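You operate a simulated robot arm through the tools that you are given. There is no shell and no other tool.

The job below is to be done with a simulated robot arm. You get a single attempt, and the scene is never put back.

JOB
Print the number pad on the hand press at the force on the card.
Fine: one stroke; at the end the head is up and the nest is out.
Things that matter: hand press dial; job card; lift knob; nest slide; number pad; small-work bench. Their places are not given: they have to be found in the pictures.

It is judged by the outcome, as a careful person would: the job done as asked, and still so three seconds after it is handed in. It fails if anything else is knocked over, pushed out of place, dropped, spilled or broken.

ROBOT AND FRAMES
A 6-joint arm with a two-finger parallel gripper, fixed in place. Base frame: the origin is at the foot of the arm, x ahead of it, y to its left, z up; the work surface is at about z = 0.01. Units: m, degrees, N and s.
With the tool pointing down near the work surface it reaches from about 0.12 to 0.5 m from the base axis. Its first joint turns from -72.0 to 72.0 degrees. Payload 0.65 kg.
The tool frame sits at the grasp point between the pads (the TCP): z along the fingers, y along the line on which they close. The tips reach 0.025 m beyond it. Largest opening 0.076 m; finger width 0.018, thickness 0.01; the body of the gripper, 0.036 by 0.078 m, starts 0.045 m behind the TCP.
Orientation is told as [roll, pitch, yaw] about the base's x, y, z axes, in that order, counted from this pose: with the fingers straight down and closing along the base's y, the tool's x points along the base's -x, its y along +y and its z along -z.

CONTROLS
- The arm moves only by the tool arm_command. Its arguments are lists of equal length, an entry for each row: "rot": the turn, a rotation vector about the tool's x, y, z in degrees, a list of three; "translation": the shift along the tool's x, y, z in m, a list of three; "jaw": the opening, from 0 (shut) to 1 (fully open). In form: {"rot": [[rx, ry, rz], ...], "translation": [[dx, dy, dz], ...], "jaw": [jaw, ...]}. A call has 1 to 20 rows; each row shifts and turns the commanded pose from where the row before left it, along the tool's axes as they then stand. Rows are played at 5 a second. More than 0.05 m and 8.6 degrees between two rows, or a gripper value outside its range, and nothing of the call is played. Where a pose cannot be reached the arm comes as near as it can. A force on the tool above 90 N (or 10 N above the force at the start of the call, whichever is more), or a blocked arm, ends the call early, and 0.2 s more pass. The fingers move at their own pace (about 0.108 m/s each) and stop on an object; they squeeze with about 44 N. The grip force told is the motor's: it shows also when the fingers shut on nothing. Time passes only in rows, and 0.2 s behind the last, so rows that do not move let the fingers close. It gives the time, the measured TCP pose, the force on the tool (base axes), the opening and the grip force at its end, in the units of the frame above (readings bear some noise), with the torque about the TCP (base axes, N m) and any sound that the robot's microphone picked up.
- Cameras (640 x 400 px; columns grow to the right, rows downward): "scene" is fixed at [0.0517, 0.2803, 0.3866]; the picture's right is [-0.74, -0.68, 0.00], its down [-0.49, 0.53, -0.70] and it looks along [0.47, -0.51, -0.72] (base axes); focal length 214 px, centre (320, 200). "wrist" rides on the gripper at [0.058, 0.011, -0.081] in the tool frame; the picture's right is [-0.18, 0.98, 0.00], its down [-0.75, -0.14, -0.64] and it looks along [-0.63, -0.12, 0.77] (tool axes); focal length 243 px, centre (320, 200).
- capture(camera): a new picture of that camera. No time passes.
- probe_pixels(camera, pixels): for up to 12 pixels [column, row] of the newest picture of that camera ("zoom" is the newest enlarged one), the place [x, y, z] in the base frame of the surface seen there, good to about 0.002 m. No time passes.
- close_up(camera, box): a new picture of the part [left, top, right, bottom] of that camera's present view, enlarged. No time passes.
- job_done(): hands the job in; it is judged then, once.

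Open the gripper and draw the arm clear of the work before you hand the job in, unless the task says otherwise.

The tools are called as a command line: name --argument value ..., lists and objects as JSON in quotes. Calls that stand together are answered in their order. arm_command: Moves the arm, as the interface text tells. Its arguments: {"type":"object","properties":{"rot":{"type":"array","items":{"type":"array","items":{"type":"number"}}},"translation":{"type":"array","items":{"type":"array","items":{"type":"number"}}},"jaw":{"type":"array","items":{"type":"number"}}},"required":["rot","translation","jaw"]} The other tools are called the same way: capture (camera) takes a picture; probe_pixels (camera, pixels) gives the place of the surface under pixels of a picture; close_up (camera, box) takes an enlarged picture of a part of a camera's view; job_done () hands the job in.

At the start:

```text
t: 0.0
ee_pos: [0.2839, -0.0206, 0.3833]
tool_rot: [0.1, 0.0, 0.0]
force: [-0.7, 0.1, 0.4]
ft_torque: [0.03, 0.0, 0.01]
gripper_width: 0.0761
grip_force: 0.0
```

scene: 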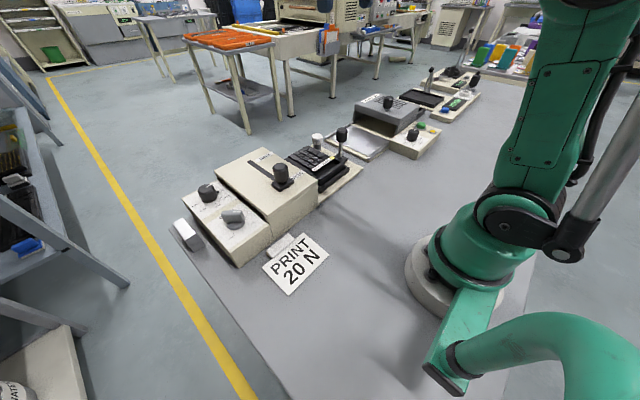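
wrist: 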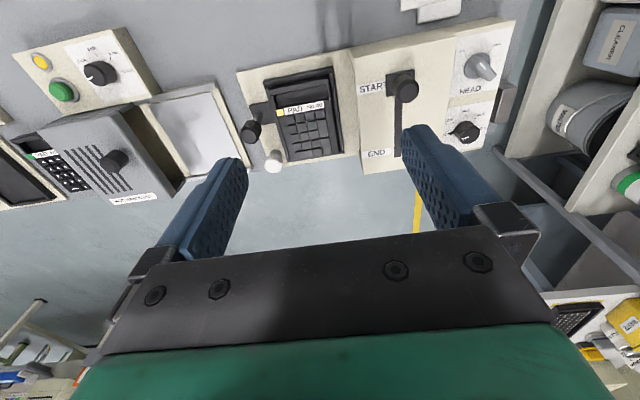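

The card at scene (295,262) reads "PRINT 20 N", and there is a device with knobs near (240,200) and a number pad at (318,165). I'll take close-ups to understand the machinery.

close_up --camera "scene" --box '[160, 110, 380, 300]'

close_up --camera "wrist" --box '[220, 10, 530, 190]'

close_up --camera "scene" --box '[330, 50, 500, 170]'

close_up --camera "wrist" --box '[0, 20, 250, 220]'

```text
2.11 times, centred on (270, 205) of scene
```

zoom: 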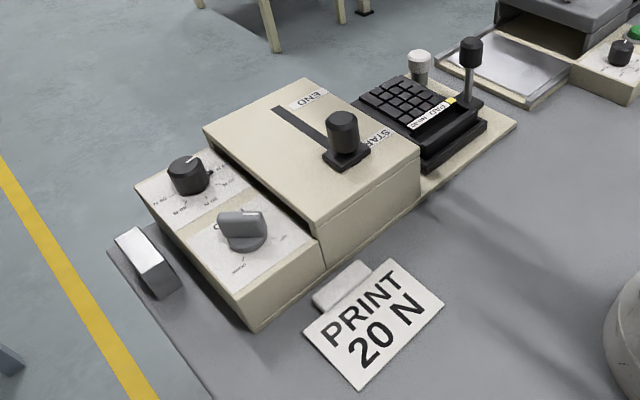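

```text
2.06 times, centred on (375, 100) of wrist
```

zoom: 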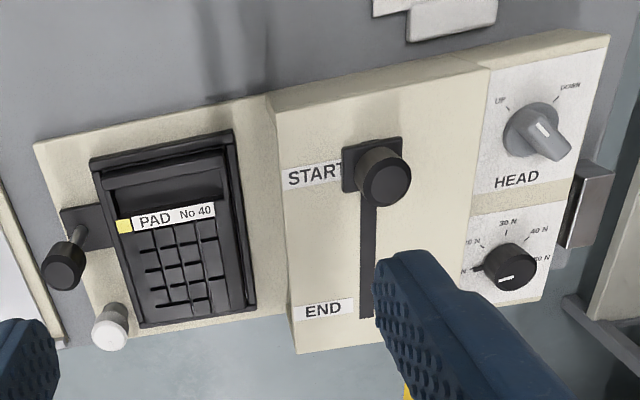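

```text
3.33 times, centred on (415, 110) of scene
```

zoom: 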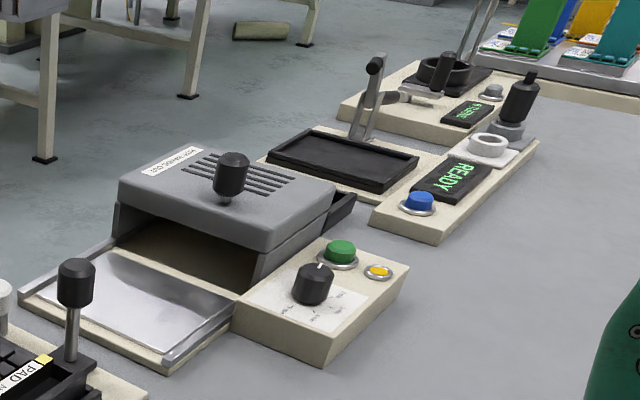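

```text
2.00 times, centred on (125, 120) of wrist
```

zoom: 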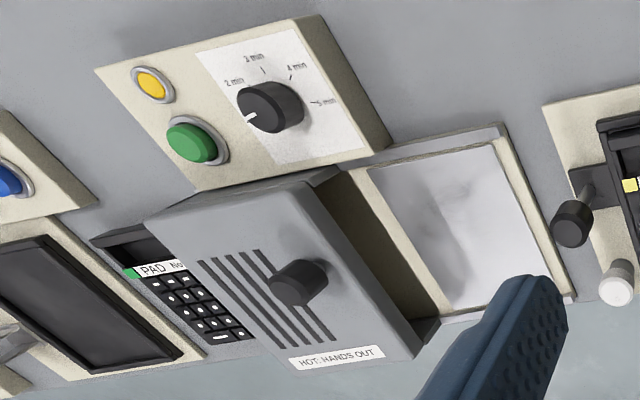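

The press shows a START–END slot with a black knob, a HEAD UP/DOWN selector, a force dial, and a pad sitting in a slide with a black handle. I'll probe these points to place them.

close_up --camera "wrist" --box '[430, 10, 530, 160]'

probe_pixels --camera "wrist" --pixels '[[478, 66], [466, 132], [404, 88], [398, 150], [251, 131], [274, 163], [305, 110], [385, 150], [465, 90], [240, 75], [355, 50], [500, 103]]'

probe_pixels --camera "scene" --pixels '[[208, 193], [232, 216], [281, 172], [342, 134], [318, 140], [315, 160], [295, 262], [188, 234], [292, 245], [340, 180], [255, 175], [240, 240]]'

```text
2.67 times, centred on (480, 85) of wrist
```

zoom: 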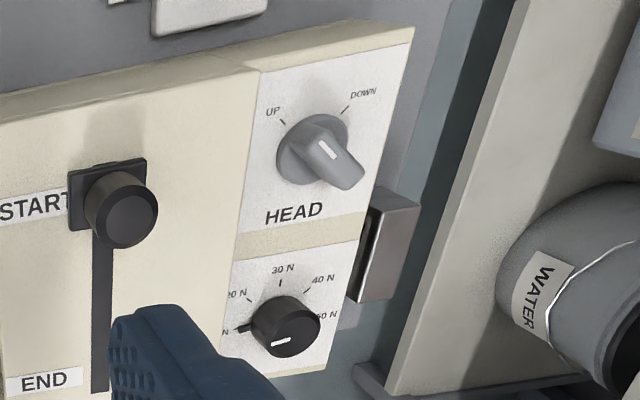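

```text
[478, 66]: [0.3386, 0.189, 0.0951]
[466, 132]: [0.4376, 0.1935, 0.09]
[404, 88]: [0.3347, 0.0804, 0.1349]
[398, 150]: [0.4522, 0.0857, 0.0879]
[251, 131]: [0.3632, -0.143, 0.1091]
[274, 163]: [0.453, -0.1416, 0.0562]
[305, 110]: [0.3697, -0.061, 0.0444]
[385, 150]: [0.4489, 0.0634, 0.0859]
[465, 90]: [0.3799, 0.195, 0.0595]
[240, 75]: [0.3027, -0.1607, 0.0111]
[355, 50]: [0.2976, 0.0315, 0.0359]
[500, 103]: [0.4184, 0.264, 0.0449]
```

```text
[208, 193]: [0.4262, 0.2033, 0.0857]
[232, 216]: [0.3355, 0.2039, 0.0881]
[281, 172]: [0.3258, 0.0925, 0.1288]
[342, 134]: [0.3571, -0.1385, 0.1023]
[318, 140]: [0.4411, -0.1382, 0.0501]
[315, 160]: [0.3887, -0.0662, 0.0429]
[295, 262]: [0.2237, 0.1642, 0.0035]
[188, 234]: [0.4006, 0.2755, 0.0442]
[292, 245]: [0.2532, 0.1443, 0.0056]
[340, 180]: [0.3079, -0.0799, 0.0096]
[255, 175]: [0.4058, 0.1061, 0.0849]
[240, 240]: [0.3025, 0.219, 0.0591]
```

The pad nest slide sits at y≈-0.15..0, the head at y≈0..0.15, and the lift knob and dial at y≈0.2. I'll move the wrist camera closer to the panel to read both knobs.

arm_command --rot '[[0, 0, 0], [0, 0, 0], [0, 0, 0], [0, 0, 0], [0, 0, 0], [0, 0, 0]]' --translation '[[0.006, 0.037, 0.02], [0.006, 0.037, 0.02], [0.006, 0.037, 0.02], [0.006, 0.037, 0.02], [0.006, 0.037, 0.02], [0.006, 0.037, 0.02]]' --jaw '[1, 1, 1, 1, 1, 1]'

capture --camera "wrist"

```text
t: 1.4
ee_pos: [0.2463, 0.2018, 0.2632]
tool_rot: [0.1, 0.0, -0.1]
force: [0.1, -0.6, 0.3]
ft_torque: [0.0, -0.01, 0.04]
gripper_width: 0.0762
grip_force: 0.1
```

```text
taken
```

wrist: 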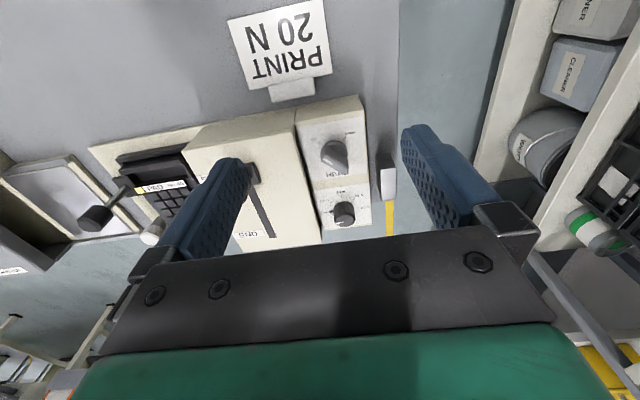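

The panel is visible at (335,165) between the fingers. I'll zoom on it.

close_up --camera "wrist" --box '[285, 95, 405, 240]'

close_up --camera "wrist" --box '[85, 100, 325, 250]'

```text
2.76 times, centred on (345, 168) of wrist
```

zoom: 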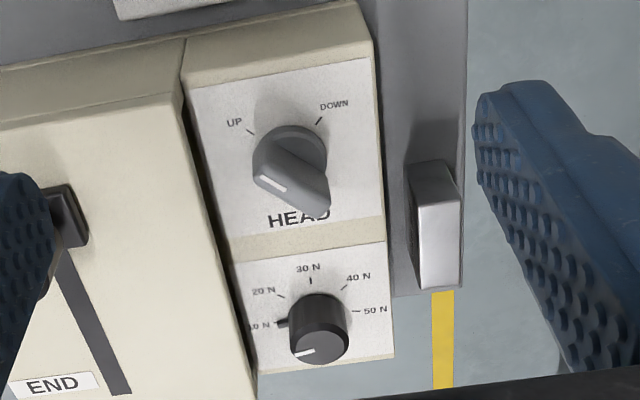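

```text
2.67 times, centred on (205, 175) of wrist
```

zoom: 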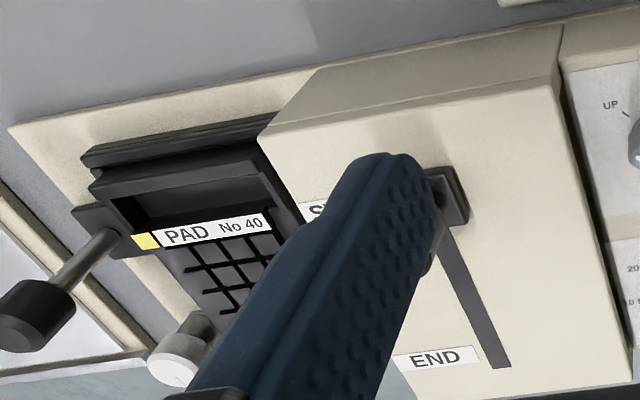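

The force dial's pointer tab is at the 10 N mark (zoom 280,323) and the lift knob's mark points to UP. I'll probe the knob geometry in the zoomed picture.

close_up --camera "wrist" --box '[305, 120, 365, 180]'

probe_pixels --camera "zoom" --pixels '[[100, 100], [200, 200], [320, 200], [320, 120], [200, 100], [300, 260], [400, 260], [450, 200], [240, 230], [430, 300], [500, 100], [180, 130]]'

```text
6.67 times, centred on (335, 150) of wrist
```

zoom: 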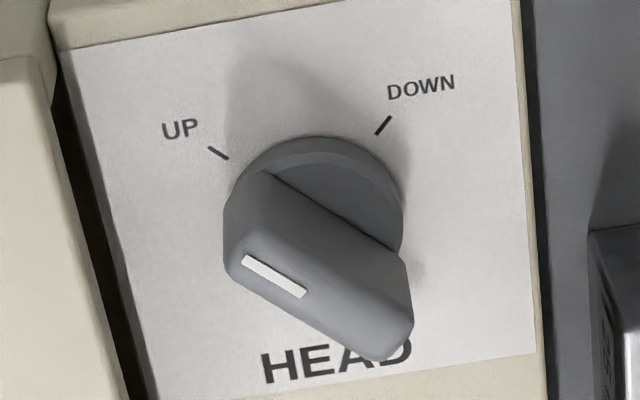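

```text
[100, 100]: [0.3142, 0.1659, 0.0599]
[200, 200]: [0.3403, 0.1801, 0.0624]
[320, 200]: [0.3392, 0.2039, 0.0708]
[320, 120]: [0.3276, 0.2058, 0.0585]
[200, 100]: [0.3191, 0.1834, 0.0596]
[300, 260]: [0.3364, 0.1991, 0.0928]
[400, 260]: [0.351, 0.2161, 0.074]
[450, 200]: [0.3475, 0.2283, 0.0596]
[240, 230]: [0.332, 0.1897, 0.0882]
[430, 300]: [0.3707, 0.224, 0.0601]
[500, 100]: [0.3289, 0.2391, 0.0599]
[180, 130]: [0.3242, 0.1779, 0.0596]
```

The lift knob's bar runs from upper-left to lower-right with its mark toward UP. I'll probe finer along the bar to get its axis and height.

probe_pixels --camera "zoom" --pixels '[[245, 258], [275, 277], [305, 294], [330, 310], [370, 335], [400, 345], [350, 290], [395, 300], [300, 230], [340, 250], [270, 200], [235, 240]]'

close_up --camera "wrist" --box '[310, 180, 380, 235]'

```text
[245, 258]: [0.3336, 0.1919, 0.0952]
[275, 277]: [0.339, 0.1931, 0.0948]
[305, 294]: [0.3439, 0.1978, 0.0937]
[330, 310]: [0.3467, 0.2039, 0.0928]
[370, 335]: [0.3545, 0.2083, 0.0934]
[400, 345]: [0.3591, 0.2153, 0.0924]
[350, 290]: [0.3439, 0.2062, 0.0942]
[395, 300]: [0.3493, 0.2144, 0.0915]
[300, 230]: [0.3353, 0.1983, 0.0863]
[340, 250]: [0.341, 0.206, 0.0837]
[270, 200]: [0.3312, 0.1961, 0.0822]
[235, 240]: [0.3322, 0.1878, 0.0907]
```

```text
7.27 times, centred on (345, 208) of wrist
```

zoom: 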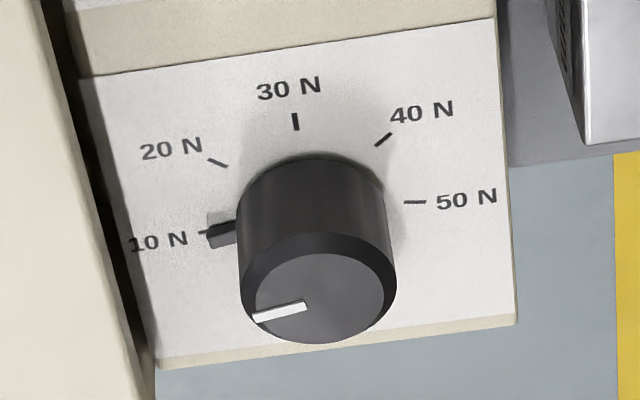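

The dial's tab and white mark both point at 10 N. I'll probe the dial's ticks, tab and top in this zoom.

probe_pixels --camera "zoom" --pixels '[[203, 233], [218, 162], [295, 121], [383, 139], [414, 202], [222, 235], [255, 317], [303, 305], [320, 255], [320, 335], [265, 290], [380, 295]]'

close_up --camera "wrist" --box '[305, 120, 365, 180]'

```text
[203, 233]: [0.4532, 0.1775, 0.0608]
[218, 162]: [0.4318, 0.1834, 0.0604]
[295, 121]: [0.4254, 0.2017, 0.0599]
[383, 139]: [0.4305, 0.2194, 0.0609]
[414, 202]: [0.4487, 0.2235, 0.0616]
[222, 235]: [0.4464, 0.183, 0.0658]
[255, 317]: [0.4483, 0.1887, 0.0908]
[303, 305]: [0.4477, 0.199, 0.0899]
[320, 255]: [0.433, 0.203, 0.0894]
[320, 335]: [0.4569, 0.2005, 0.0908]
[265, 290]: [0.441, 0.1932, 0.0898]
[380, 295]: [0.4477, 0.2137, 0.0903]
```

```text
6.67 times, centred on (335, 150) of wrist
```

zoom: 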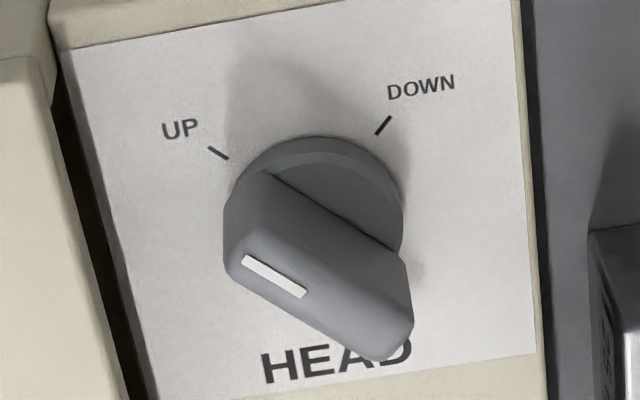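

Dial centre works out to about (0.4475, 0.2015), top z≈0.09, with 45° steps. Now I'll probe the lift knob's ticks and disc edges.

probe_pixels --camera "zoom" --pixels '[[218, 153], [383, 125], [210, 147], [390, 118], [320, 145], [385, 190], [395, 225], [240, 190], [300, 165], [350, 205], [232, 275], [385, 352]]'

probe_pixels --camera "wrist" --pixels '[[297, 110], [363, 98], [370, 228], [318, 243], [300, 130], [290, 135], [388, 190], [385, 155], [397, 155], [262, 210], [265, 235], [255, 180]]'

```text
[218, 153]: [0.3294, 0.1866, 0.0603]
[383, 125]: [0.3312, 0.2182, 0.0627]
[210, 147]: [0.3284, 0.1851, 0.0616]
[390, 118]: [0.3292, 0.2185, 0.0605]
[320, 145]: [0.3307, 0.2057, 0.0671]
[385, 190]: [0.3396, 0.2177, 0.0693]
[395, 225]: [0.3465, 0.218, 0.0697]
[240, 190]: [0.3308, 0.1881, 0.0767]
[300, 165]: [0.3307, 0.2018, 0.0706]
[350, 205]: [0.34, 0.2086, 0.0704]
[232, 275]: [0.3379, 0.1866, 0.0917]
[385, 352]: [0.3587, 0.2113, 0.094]
```

```text
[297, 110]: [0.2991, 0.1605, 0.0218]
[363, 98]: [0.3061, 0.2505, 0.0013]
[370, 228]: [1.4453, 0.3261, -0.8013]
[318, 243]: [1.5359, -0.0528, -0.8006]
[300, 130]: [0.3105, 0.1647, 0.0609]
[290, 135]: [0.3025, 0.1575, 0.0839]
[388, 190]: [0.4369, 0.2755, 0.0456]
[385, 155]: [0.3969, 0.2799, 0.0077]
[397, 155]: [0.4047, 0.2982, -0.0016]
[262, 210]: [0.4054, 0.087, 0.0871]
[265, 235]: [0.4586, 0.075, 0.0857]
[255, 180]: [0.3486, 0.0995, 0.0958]
```

Lift knob centre is about (0.346, 0.202), bar top z≈0.094, bar ~12 mm wide. Before acting I'll look closely at the nest slide, its handle and the white knob from the wrist camera.

arm_command --rot '[[0, 0, 0], [0, 0, 0], [0, 0, 0], [0, 0, 0], [0, 0, 0], [0, 0, 0], [0, 0, 0]]' --translation '[[-0.0037, -0.0384, 0.009], [-0.0037, -0.0384, 0.009], [-0.0037, -0.0384, 0.009], [-0.0037, -0.0384, 0.009], [-0.0037, -0.0384, 0.009], [-0.0037, -0.0384, 0.009], [-0.0037, -0.0384, 0.009]]' --jaw '[1, 1, 1, 1, 1, 1, 1]'

capture --camera "wrist"

close_up --camera "wrist" --box '[200, 60, 480, 240]'

```text
t: 3.0
ee_pos: [0.275, -0.0673, 0.2007]
tool_rot: [0.0, 0.0, 0.0]
force: [-0.8, 0.2, 0.5]
ft_torque: [0.0, -0.03, 0.0]
gripper_width: 0.0762
grip_force: 0.0
```

```text
taken
```

wrist: 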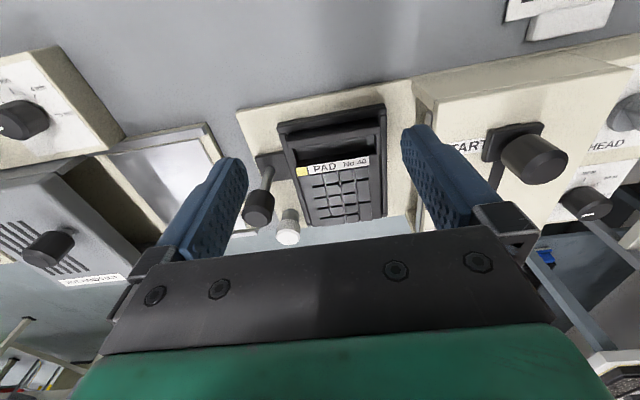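

```text
2.22 times, centred on (340, 150) of wrist
```

zoom: 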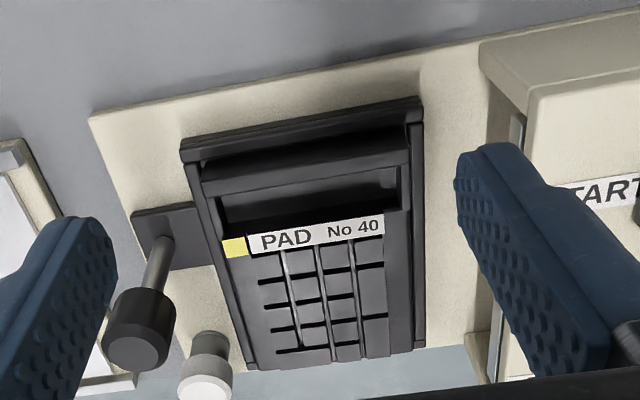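

The pad (yellow tag, No 40) is in a black tray with a handle on a side plate at zoom (175,230) and a white-capped post at (205,365). I'll probe these.

probe_pixels --camera "zoom" --pixels '[[142, 345], [140, 300], [165, 240], [140, 220], [215, 260], [205, 385], [210, 345], [300, 180], [190, 145], [418, 105], [420, 345], [255, 365]]'

close_up --camera "wrist" --box '[230, 140, 320, 250]'

close_up --camera "wrist" --box '[390, 50, 640, 240]'

```text
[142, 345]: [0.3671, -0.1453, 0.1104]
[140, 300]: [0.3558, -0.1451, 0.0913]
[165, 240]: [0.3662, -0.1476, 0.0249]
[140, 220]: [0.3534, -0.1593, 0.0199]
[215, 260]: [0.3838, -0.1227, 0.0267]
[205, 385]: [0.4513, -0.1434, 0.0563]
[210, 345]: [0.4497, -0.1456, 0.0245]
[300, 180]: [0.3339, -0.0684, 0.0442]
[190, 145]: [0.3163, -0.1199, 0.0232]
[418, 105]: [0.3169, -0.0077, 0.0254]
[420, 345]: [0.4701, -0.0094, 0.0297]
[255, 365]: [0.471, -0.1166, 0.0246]
```

```text
3.64 times, centred on (275, 195) of wrist
```

zoom: 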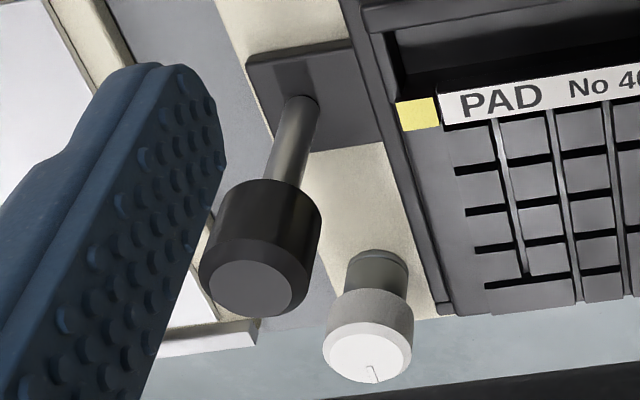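

```text
2.11 times, centred on (515, 145) of wrist
```

zoom: 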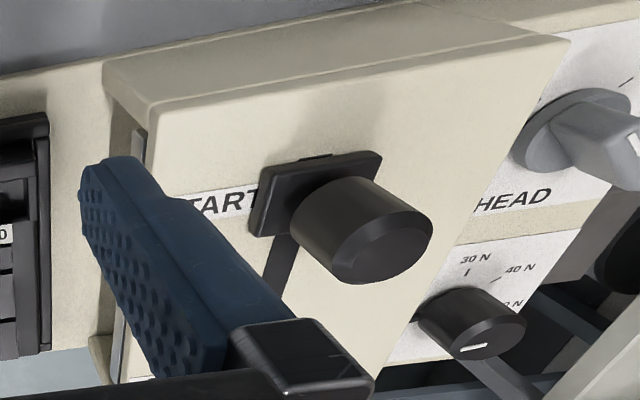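

The post near (205,385) may be a stop or latch; the handle top is z≈0.11 at about (0.367,-0.145). I'll probe the head's near edge, slot, and squeegee knob in the newest zoom.

probe_pixels --camera "zoom" --pixels '[[112, 75], [140, 130], [130, 250], [330, 30], [380, 250], [300, 210], [290, 170], [370, 165], [262, 225], [340, 200], [280, 260], [420, 230]]'

close_up --camera "scene" --box '[270, 120, 370, 210]'

```text
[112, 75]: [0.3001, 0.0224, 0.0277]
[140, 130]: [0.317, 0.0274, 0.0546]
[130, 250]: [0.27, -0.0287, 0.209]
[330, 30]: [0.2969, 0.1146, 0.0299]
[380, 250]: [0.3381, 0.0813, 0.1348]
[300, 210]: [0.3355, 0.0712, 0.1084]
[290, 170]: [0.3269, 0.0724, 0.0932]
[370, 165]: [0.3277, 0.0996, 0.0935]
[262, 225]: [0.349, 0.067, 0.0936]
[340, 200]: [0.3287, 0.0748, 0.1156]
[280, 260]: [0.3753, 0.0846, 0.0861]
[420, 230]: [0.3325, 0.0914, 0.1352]
```

```text
4.44 times, centred on (320, 165) of scene
```

zoom: 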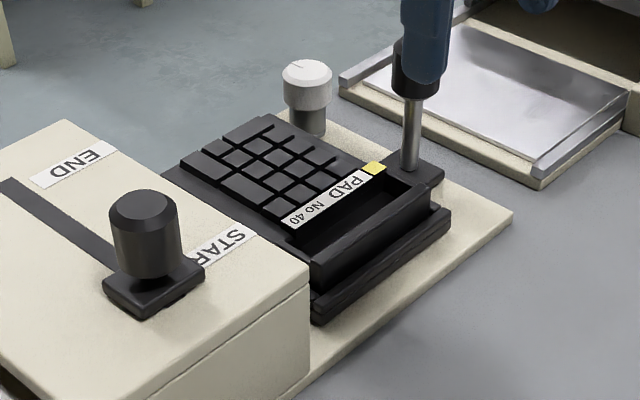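

The squeegee knob is at about (0.336, 0.086) with top z≈0.135, and the scene picture confirms the pad lies in the tray. I'll travel above everything to hover over the force dial at (0.4475, 0.2015), yaw +25°, jaw partly closed.

arm_command --rot '[[0, 0, 0], [0, 0, 0], [0, 0, 0], [0, 0, 0], [0, 0, 0], [0, 0, 0], [0, 0, 0], [0, 0, 0], [0, 0, -8.4], [0, 0, -8.4], [0, 0, -8.2]]' --translation '[[-0.02156, 0.03356, 0], [-0.02156, 0.03356, 0], [-0.02156, 0.03356, 0], [-0.02156, 0.03356, 0], [-0.02156, 0.03356, 0], [-0.02156, 0.03356, 0], [-0.02156, 0.03356, 0], [-0.02156, 0.03356, 0], [0, 0, 0.01], [0, 0, 0.01], [0, 0, 0.01]]' --jaw '[1, 1, 1, 1, 1, 1, 0.8, 0.6, 0.6, 0.6, 0.6]'

capture --camera "wrist"

capture --camera "scene"

```text
t: 5.4
ee_pos: [0.4287, 0.1943, 0.1612]
tool_rot: [-0.1, -0.1, 25.1]
force: [0.3, -0.1, 0.7]
ft_torque: [-0.01, -0.02, 0.04]
gripper_width: 0.0457
grip_force: 0.1
out of reach, approached as far as the arm can: row 8
```

```text
taken
```

wrist: 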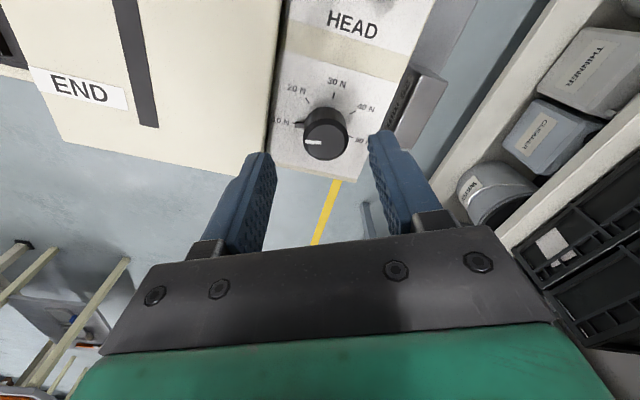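

```text
taken
```

scene: 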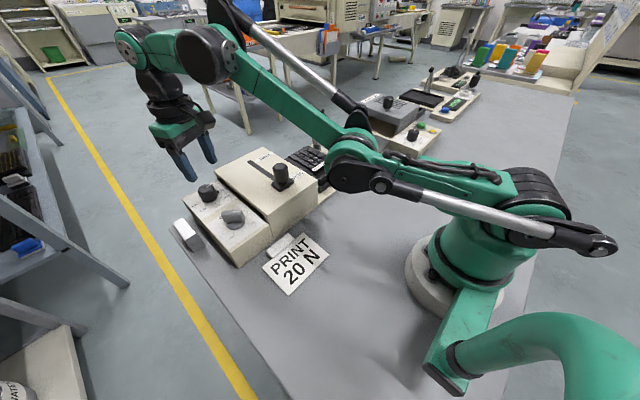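

The arm clipped at its reach limit at that height; measured TCP is (0.4287, 0.1943, 0.1612). The dial is at wrist (326,140); I'll zoom and probe it to refine its centre.

close_up --camera "wrist" --box '[265, 70, 385, 175]'

probe_pixels --camera "wrist" --pixels '[[326, 128], [326, 155], [308, 142], [344, 142], [326, 142], [294, 124], [306, 98], [333, 93], [355, 110], [349, 137], [270, 130], [350, 180]]'

```text
3.81 times, centred on (325, 122) of wrist
```

zoom: 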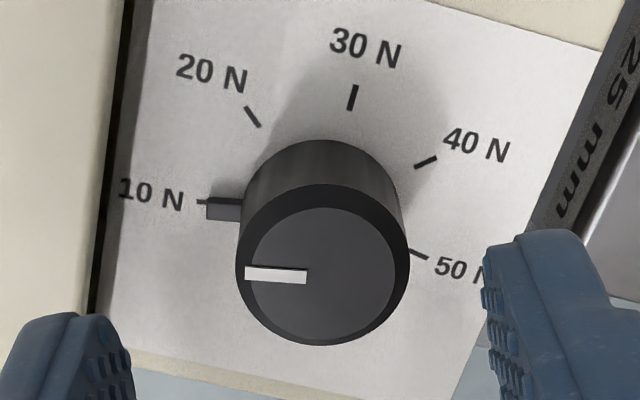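

```text
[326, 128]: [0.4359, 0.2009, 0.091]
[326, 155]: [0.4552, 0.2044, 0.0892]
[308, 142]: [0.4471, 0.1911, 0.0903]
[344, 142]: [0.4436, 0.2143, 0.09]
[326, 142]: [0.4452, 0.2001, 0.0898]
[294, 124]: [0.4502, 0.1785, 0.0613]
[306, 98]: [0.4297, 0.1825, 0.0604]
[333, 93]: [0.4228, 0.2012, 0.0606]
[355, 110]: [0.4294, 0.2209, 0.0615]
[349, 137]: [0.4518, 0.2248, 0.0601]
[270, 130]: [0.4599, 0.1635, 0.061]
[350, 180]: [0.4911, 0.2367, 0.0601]
```

The dial's top centre refines to about (0.445, 0.202) and the step between ticks looks near 50°. I'll descend to z≈0.13, then shift over the dial centre, and check before lowering around it.

arm_command --rot '[[0, 0, 0], [0, 0, 0], [0, 0, 0], [0, 0, 0], [0, 0, 0]]' --translation '[[0, 0, 0.016], [0, 0, 0.015], [-0.009, 0, 0], [-0.009, 0, 0], [0, 0, 0]]' --jaw '[0.6, 0.6, 0.6, 0.6, 0.6]'

close_up --camera "wrist" --box '[230, 100, 420, 230]'

```text
t: 6.6
ee_pos: [0.443, 0.2007, 0.133]
tool_rot: [0.0, -0.1, 25.0]
force: [0.7, -0.2, -0.1]
ft_torque: [0.01, 0.0, 0.03]
gripper_width: 0.0454
grip_force: 0.1
out of reach, approached as far as the arm can: row 1, 2, 3, 4
```

```text
3.08 times, centred on (325, 165) of wrist
```

zoom: 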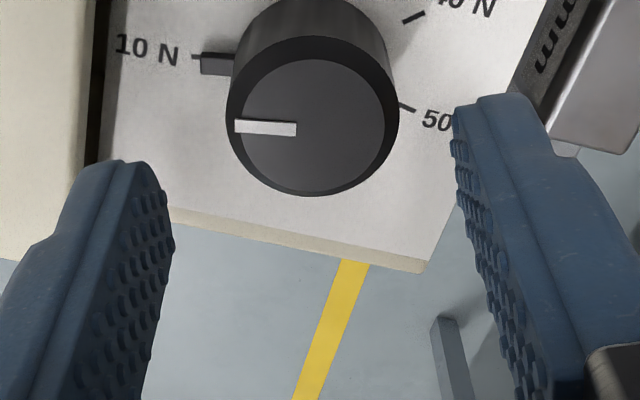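

The dial top at wrist (322,139) matches the projected spot under the TCP, so I'm centred. I'll lower about 38 mm so the tips reach z≈0.07 on either side of the dial.

arm_command --rot '[[0, 0, 0], [0, 0, 0], [0, 0, 0], [0, 0, 0], [0, 0, 0]]' --translation '[[0, 0, 0.01], [0, 0, 0.01], [0, 0, 0.009], [0, 0, 0.009], [0, 0, 0]]' --jaw '[0.6, 0.6, 0.6, 0.6, 0.6]'

close_up --camera "wrist" --box '[230, 100, 420, 230]'

close_up --camera "scene" --box '[140, 120, 280, 240]'

```text
t: 7.8
ee_pos: [0.4504, 0.2046, 0.0978]
tool_rot: [0.0, 0.1, 25.0]
force: [0.7, -0.2, 0.6]
ft_torque: [0.02, 0.02, -0.03]
gripper_width: 0.0457
grip_force: 0.0
out of reach, approached as far as the arm can: row 2, 4
```

```text
3.08 times, centred on (325, 165) of wrist
```

zoom: 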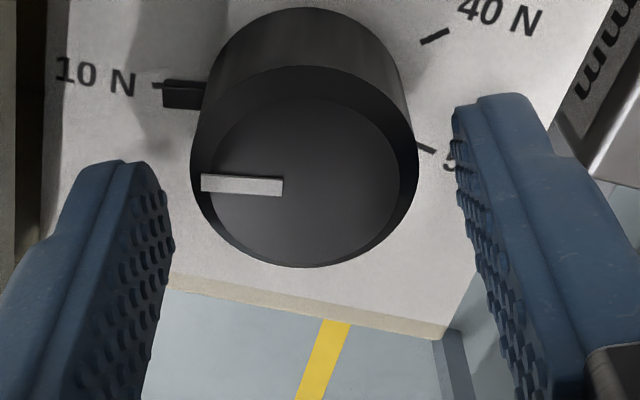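

```text
3.33 times, centred on (210, 180) of scene
```

zoom: 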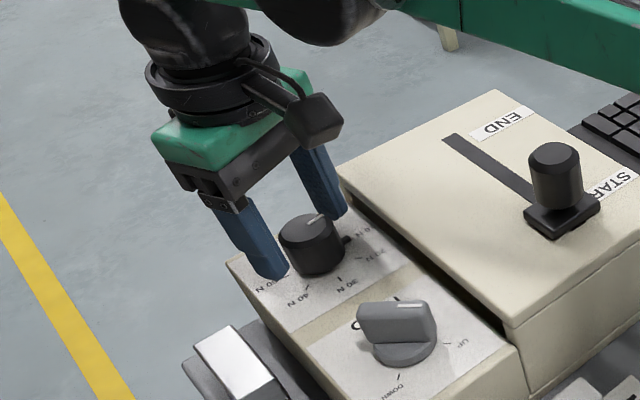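

The TCP drifted outward to (0.4504, 0.2046) as it lowered; the dial centre is about 8–9 mm nearer the base along tool x. I'll pull back 8 mm in tool +x and check.

arm_command --rot '[[0, 0, 0], [0, 0, 0], [0, 0, 0]]' --translation '[[0.004, 0, 0], [0.004, 0, 0], [0, 0, 0]]' --jaw '[0.6, 0.6, 0.6]'

close_up --camera "wrist" --box '[230, 100, 420, 230]'

```text
t: 8.6
ee_pos: [0.4441, 0.201, 0.0975]
tool_rot: [0.0, 0.0, 25.0]
force: [0.3, -0.4, 0.1]
ft_torque: [0.01, -0.01, -0.06]
gripper_width: 0.0456
grip_force: 0.0
```

```text
3.08 times, centred on (325, 165) of wrist
```

zoom: 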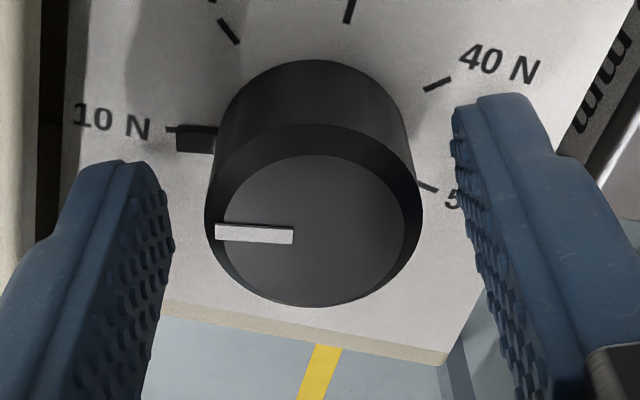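

Now the dial is centred between the fingers (zoom 314 vs finger midpoint 313). I'll close on it and let it settle.

arm_command --rot '[[0, 0, 0], [0, 0, 0], [0, 0, 0], [0, 0, 0]]' --translation '[[0, 0, 0], [0, 0, 0], [0, 0, 0], [0, 0, 0]]' --jaw '[0.4, 0.25, 0.2, 0.2]'

close_up --camera "wrist" --box '[230, 100, 420, 230]'

```text
t: 9.6
ee_pos: [0.4442, 0.2017, 0.097]
tool_rot: [0.2, 0.0, 25.1]
force: [-8.1, 13.2, -2.5]
ft_torque: [0.14, 0.06, 0.02]
gripper_width: 0.0313
grip_force: 45.0
```

```text
3.08 times, centred on (325, 165) of wrist
```

zoom: 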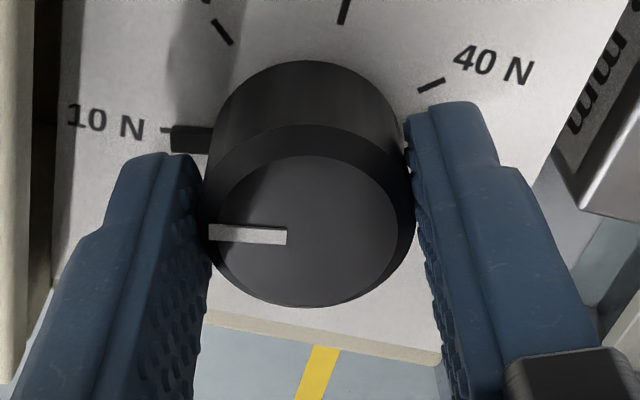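

The dial is gripped (width 0.0313 m, grip 45 N) with a slight side load. I'll ease 0.7 mm in tool +y and turn clockwise 48° toward 20 N.

arm_command --rot '[[0, 0, 0], [0, 0, 8], [0, 0, 8], [0, 0, 8], [0, 0, 8], [0, 0, 8], [0, 0, 8], [0, 0, 0]]' --translation '[[0, 0.0007, 0], [0, 0, 0], [0, 0, 0], [0, 0, 0], [0, 0, 0], [0, 0, 0], [0, 0, 0], [0, 0, 0]]' --jaw '[0.2, 0.2, 0.2, 0.2, 0.2, 0.2, 0.2, 0.2]'

close_up --camera "wrist" --box '[230, 80, 420, 230]'

close_up --camera "scene" --box '[160, 160, 260, 240]'

```text
t: 11.4
ee_pos: [0.4433, 0.2036, 0.0975]
tool_rot: [0.1, 0.1, -23.1]
force: [-6.1, 29.8, -0.2]
ft_torque: [0.09, -0.17, 0.05]
gripper_width: 0.0314
grip_force: 45.0
```

```text
2.67 times, centred on (325, 155) of wrist
```

zoom: 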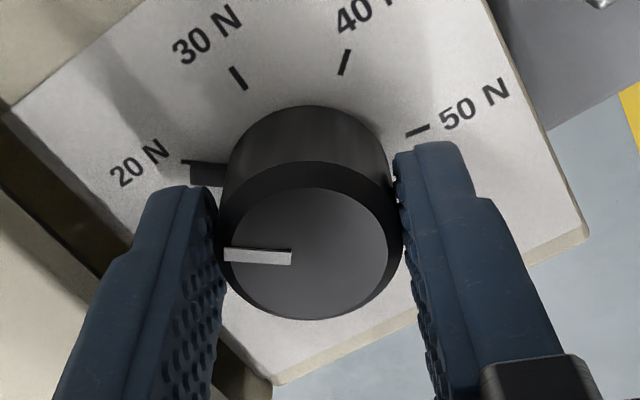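

```text
5.00 times, centred on (210, 200) of scene
```

zoom: 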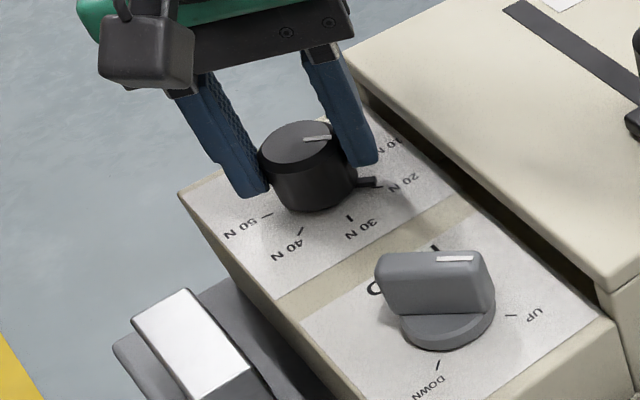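

The tab now lies near the 20 N tick. I'll zoom in further to judge alignment before releasing.

close_up --camera "wrist" --box '[255, 110, 345, 180]'

probe_pixels --camera "zoom" --pixels '[[150, 135], [170, 150], [190, 165], [200, 180]]'

```text
5.71 times, centred on (300, 145) of wrist
```

zoom: 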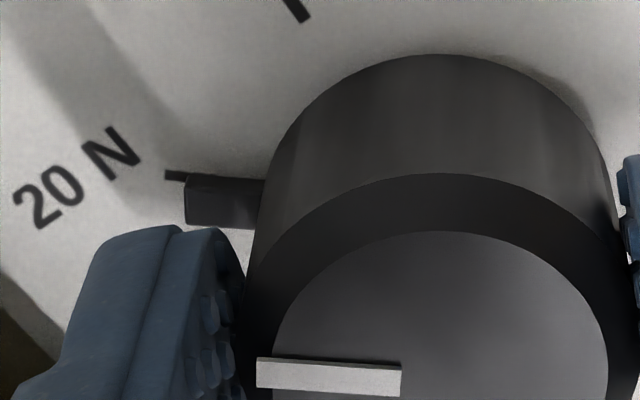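

```text
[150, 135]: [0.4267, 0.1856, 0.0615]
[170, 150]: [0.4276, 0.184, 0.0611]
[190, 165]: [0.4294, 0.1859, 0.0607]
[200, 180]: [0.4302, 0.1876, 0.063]
```

The tab is nearly on the 20 N tick, perhaps 2° short compared with how it sat at 10 N. I'll turn 2° more, then open and rise to inspect it.

arm_command --rot '[[0, 0, 2], [0, 0, 0], [0, 0, 0], [0, 0, 0], [0, 0, 0], [0, 0, 0], [0, 0, 0]]' --translation '[[0, 0, 0], [0, 0, 0], [0, 0, 0], [0, 0, 0], [0, 0, -0.012], [0, 0, -0.012], [0, 0, -0.012]]' --jaw '[0.2, 0.2, 0.6, 0.6, 0.6, 0.6, 0.6]'

capture --camera "wrist"

close_up --camera "wrist" --box '[255, 60, 395, 180]'

close_up --camera "scene" --box '[160, 160, 260, 240]'

```text
t: 13.0
ee_pos: [0.4439, 0.2008, 0.1343]
tool_rot: [-0.1, 0.0, -25.0]
force: [0.7, 0.1, -1.1]
ft_torque: [0.0, -0.04, -0.04]
gripper_width: 0.0458
grip_force: 0.0
```

```text
taken
```

wrist: 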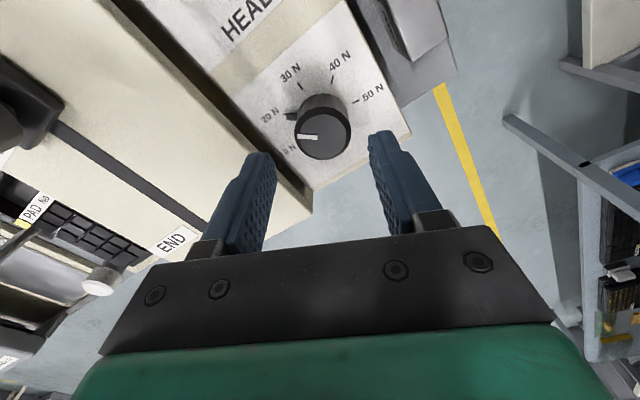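

```text
3.33 times, centred on (325, 120) of wrist
```

zoom: 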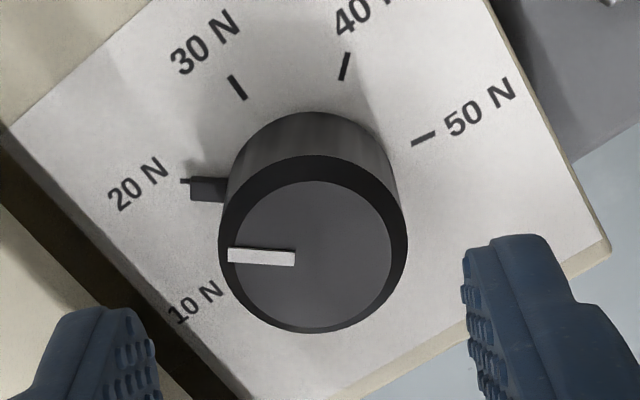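

```text
5.00 times, centred on (210, 200) of scene
```

zoom: 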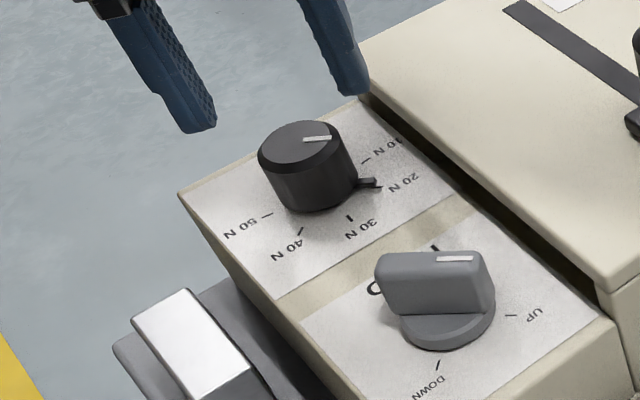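

The tab looks aligned with the 20 N tick. I'll verify with a tighter zoom from both cameras.

close_up --camera "wrist" --box '[265, 90, 335, 140]'

close_up --camera "scene" --box '[205, 180, 255, 215]'

```text
8.00 times, centred on (300, 115) of wrist
```

zoom: 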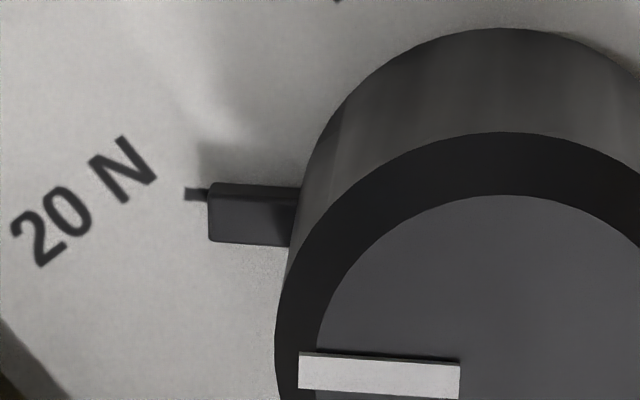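

```text
11.43 times, centred on (230, 198) of scene
```

zoom: 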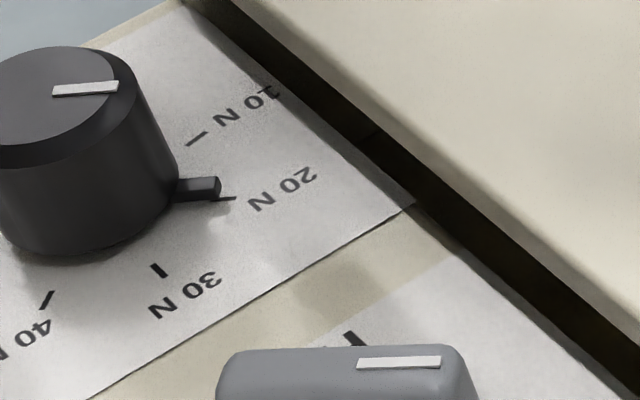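

The dial reads 20 N. Next the nest: I'll rise and swing back to hover above the handle at about (0.366, -0.146) with yaw 0.

arm_command --rot '[[0, 0, 0], [0, 0, 0], [0, 0, -8.4], [0, 0, -8.4], [0, 0, -8.2], [0, 0, 0], [0, 0, 0], [0, 0, 0], [0, 0, 0], [0, 0, 0], [0, 0, 0], [0, 0, 0], [0, 0, 0], [0, 0, 0]]' --translation '[[0.0143, -0.0166, -0.02], [0.0143, -0.0166, -0.02], [0, 0, 0], [0, 0, 0], [0, 0, 0], [0.00475, -0.041, 0], [0.00475, -0.041, 0], [0.00475, -0.041, 0], [0.00475, -0.041, 0], [0.00475, -0.041, 0], [0.00475, -0.041, 0], [0.00475, -0.041, 0], [0.00475, -0.041, 0], [0, 0, 0]]' --jaw '[0.6, 0.6, 0.6, 0.6, 0.6, 0.6, 0.6, 0.7, 0.7, 0.7, 0.7, 0.7, 0.7, 0.7]'

capture --camera "wrist"

close_up --camera "wrist" --box '[240, 60, 420, 200]'

```text
t: 16.0
ee_pos: [0.3656, -0.1465, 0.1739]
tool_rot: [-0.1, 0.0, 0.0]
force: [-0.3, -0.3, -0.4]
ft_torque: [-0.06, 0.05, -0.01]
gripper_width: 0.0531
grip_force: 0.0
```

```text
taken
```

wrist: 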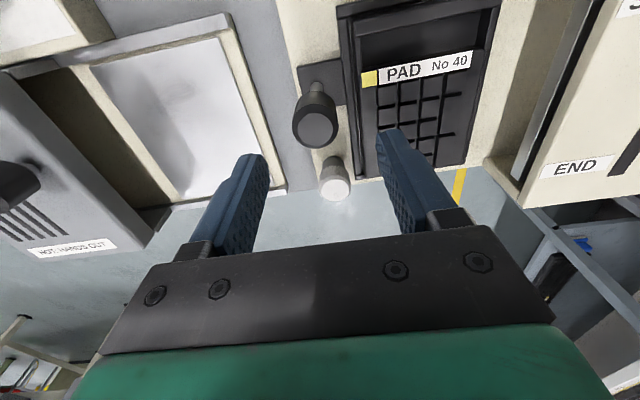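

```text
2.86 times, centred on (330, 130) of wrist
```

zoom: 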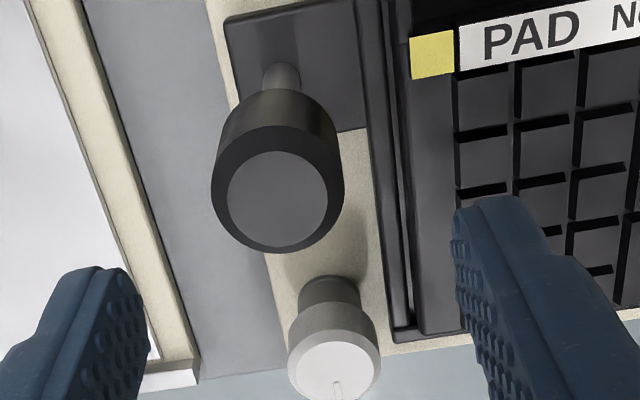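

The handle top is at wrist (315,130), slightly off the point under the TCP (320,122). I'll probe the handle for its centre.

probe_pixels --camera "zoom" --pixels '[[277, 200], [230, 200], [325, 200], [277, 155], [277, 245], [280, 130], [282, 75], [335, 360], [335, 290], [300, 60], [240, 60], [345, 120]]'

close_up --camera "scene" --box '[280, 100, 400, 200]'

```text
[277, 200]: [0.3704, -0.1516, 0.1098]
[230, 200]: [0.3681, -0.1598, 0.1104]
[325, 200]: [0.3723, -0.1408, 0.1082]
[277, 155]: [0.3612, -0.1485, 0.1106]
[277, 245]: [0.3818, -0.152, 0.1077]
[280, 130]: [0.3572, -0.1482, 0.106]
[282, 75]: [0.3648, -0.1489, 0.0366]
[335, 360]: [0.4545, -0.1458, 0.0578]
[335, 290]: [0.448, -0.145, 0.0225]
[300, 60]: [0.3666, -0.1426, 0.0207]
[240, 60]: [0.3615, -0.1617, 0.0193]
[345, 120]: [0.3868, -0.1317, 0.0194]
```

```text
4.00 times, centred on (340, 150) of scene
```

zoom: 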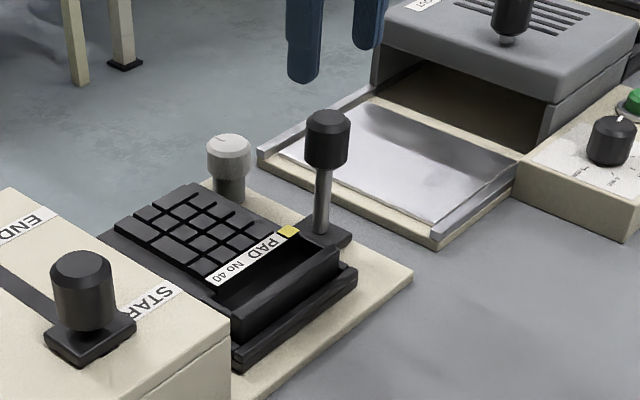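

The handle centre is about (0.3705, -0.1505), top z=0.11. I'll shift there, lower so the tips are at z≈0.09, and close on the knob.

arm_command --rot '[[0, 0, 0], [0, 0, 0], [0, 0, 0], [0, 0, 0], [0, 0, 0]]' --translation '[[-0.005, -0.004, 0], [0, 0, 0.02], [0, 0, 0.02], [0, 0, 0.019], [0, 0, 0]]' --jaw '[0.7, 0.7, 0.7, 0.7, 0.7]'

close_up --camera "wrist" --box '[230, 100, 420, 230]'

close_up --camera "scene" --box '[280, 60, 400, 200]'

```text
t: 17.2
ee_pos: [0.3713, -0.1495, 0.114]
tool_rot: [-0.1, 0.0, -0.1]
force: [-0.2, -0.7, 0.1]
ft_torque: [0.01, -0.02, 0.0]
gripper_width: 0.0533
grip_force: 0.1
```

```text
3.08 times, centred on (325, 165) of wrist
```

zoom: 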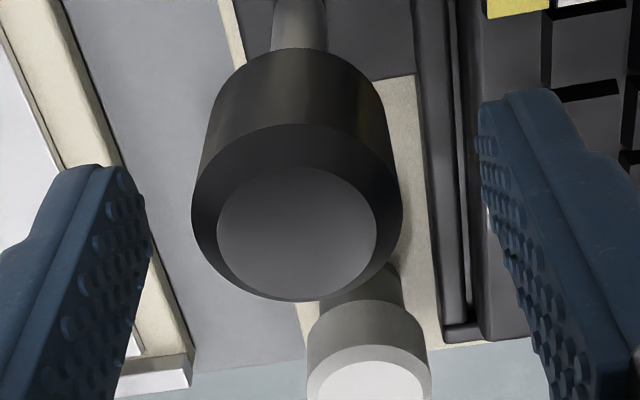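

```text
2.86 times, centred on (340, 130) of scene
```

zoom: 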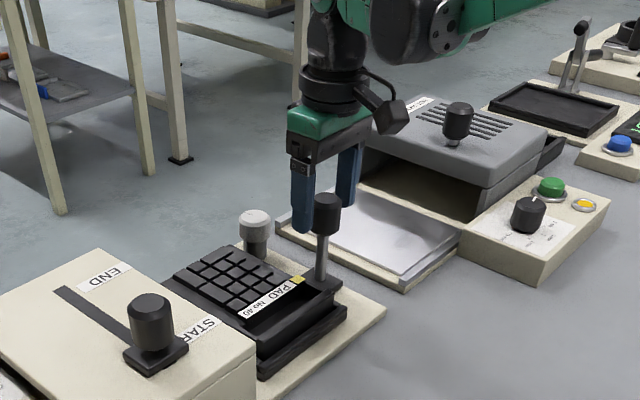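

The handle is ~2 mm to the left of the finger midpoint. I'll shift 2 mm and close on it.

arm_command --rot '[[0, 0, 0], [0, 0, 0], [0, 0, 0], [0, 0, 0]]' --translation '[[0, -0.002, 0], [0, 0, 0], [0, 0, 0], [0, 0, 0]]' --jaw '[0.5, 0.3, 0.2, 0.2]'

close_up --camera "wrist" --box '[230, 100, 420, 230]'

```text
t: 18.2
ee_pos: [0.3706, -0.1498, 0.1152]
tool_rot: [0.2, 0.0, 0.1]
force: [-4.8, 17.0, -6.0]
ft_torque: [-0.32, 0.05, 0.06]
gripper_width: 0.0295
grip_force: 43.4
```

```text
3.08 times, centred on (325, 165) of wrist
```

zoom: 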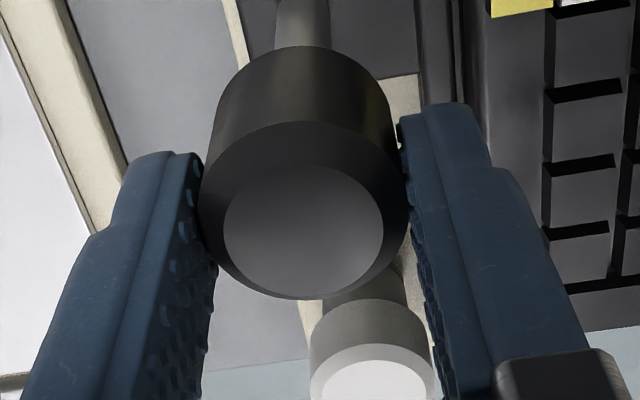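

Gripped on the handle. I'll push gently +y by 30 mm to see if the slide moves freely.

arm_command --rot '[[0, 0, 0], [0, 0, 0], [0, 0, 0], [0, 0, 0]]' --translation '[[0, 0.01, 0], [0, 0.01, 0], [0, 0.01, 0], [0, 0, 0]]' --jaw '[0.2, 0.2, 0.2, 0.2]'

close_up --camera "scene" --box '[240, 100, 380, 220]'

```text
t: 19.2
ee_pos: [0.3701, -0.1203, 0.115]
tool_rot: [0.1, 0.0, 0.0]
force: [2.0, -2.1, -24.8]
ft_torque: [0.34, -0.7, -0.21]
gripper_width: 0.0294
grip_force: 43.4
```

```text
3.33 times, centred on (310, 160) of scene
```

zoom: 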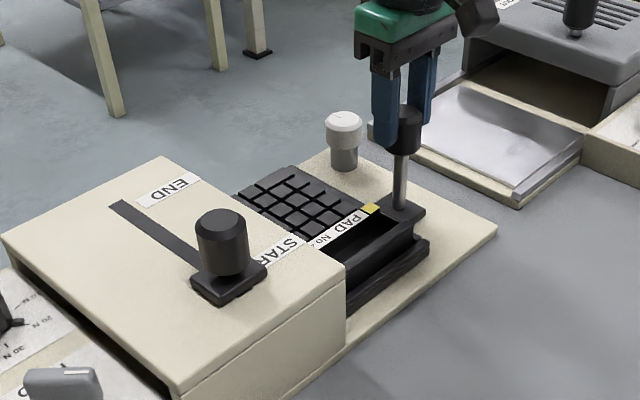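

The slide moves smoothly with the handle. I'll continue 60 mm further.

arm_command --rot '[[0, 0, 0], [0, 0, 0], [0, 0, 0], [0, 0, 0], [0, 0, 0]]' --translation '[[0, 0.015, 0], [0, 0.015, 0], [0, 0.015, 0], [0, 0.015, 0], [0, 0, 0]]' --jaw '[0.2, 0.2, 0.2, 0.2, 0.2]'

close_up --camera "scene" --box '[240, 100, 380, 220]'

```text
t: 20.4
ee_pos: [0.3709, -0.0615, 0.115]
tool_rot: [0.0, 0.1, 0.0]
force: [7.9, -1.8, -26.9]
ft_torque: [0.42, -0.35, -0.01]
gripper_width: 0.0291
grip_force: 42.5
```

```text
3.33 times, centred on (310, 160) of scene
```

zoom: 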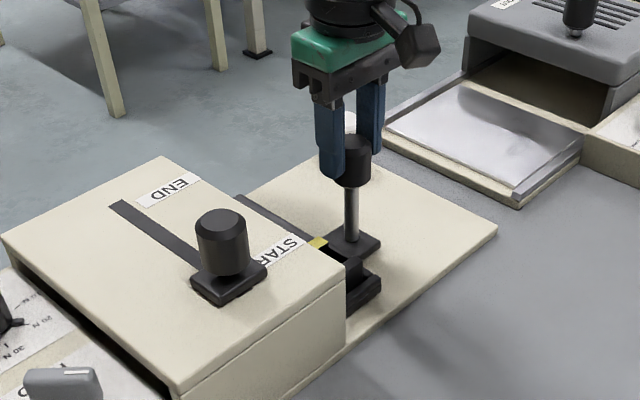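

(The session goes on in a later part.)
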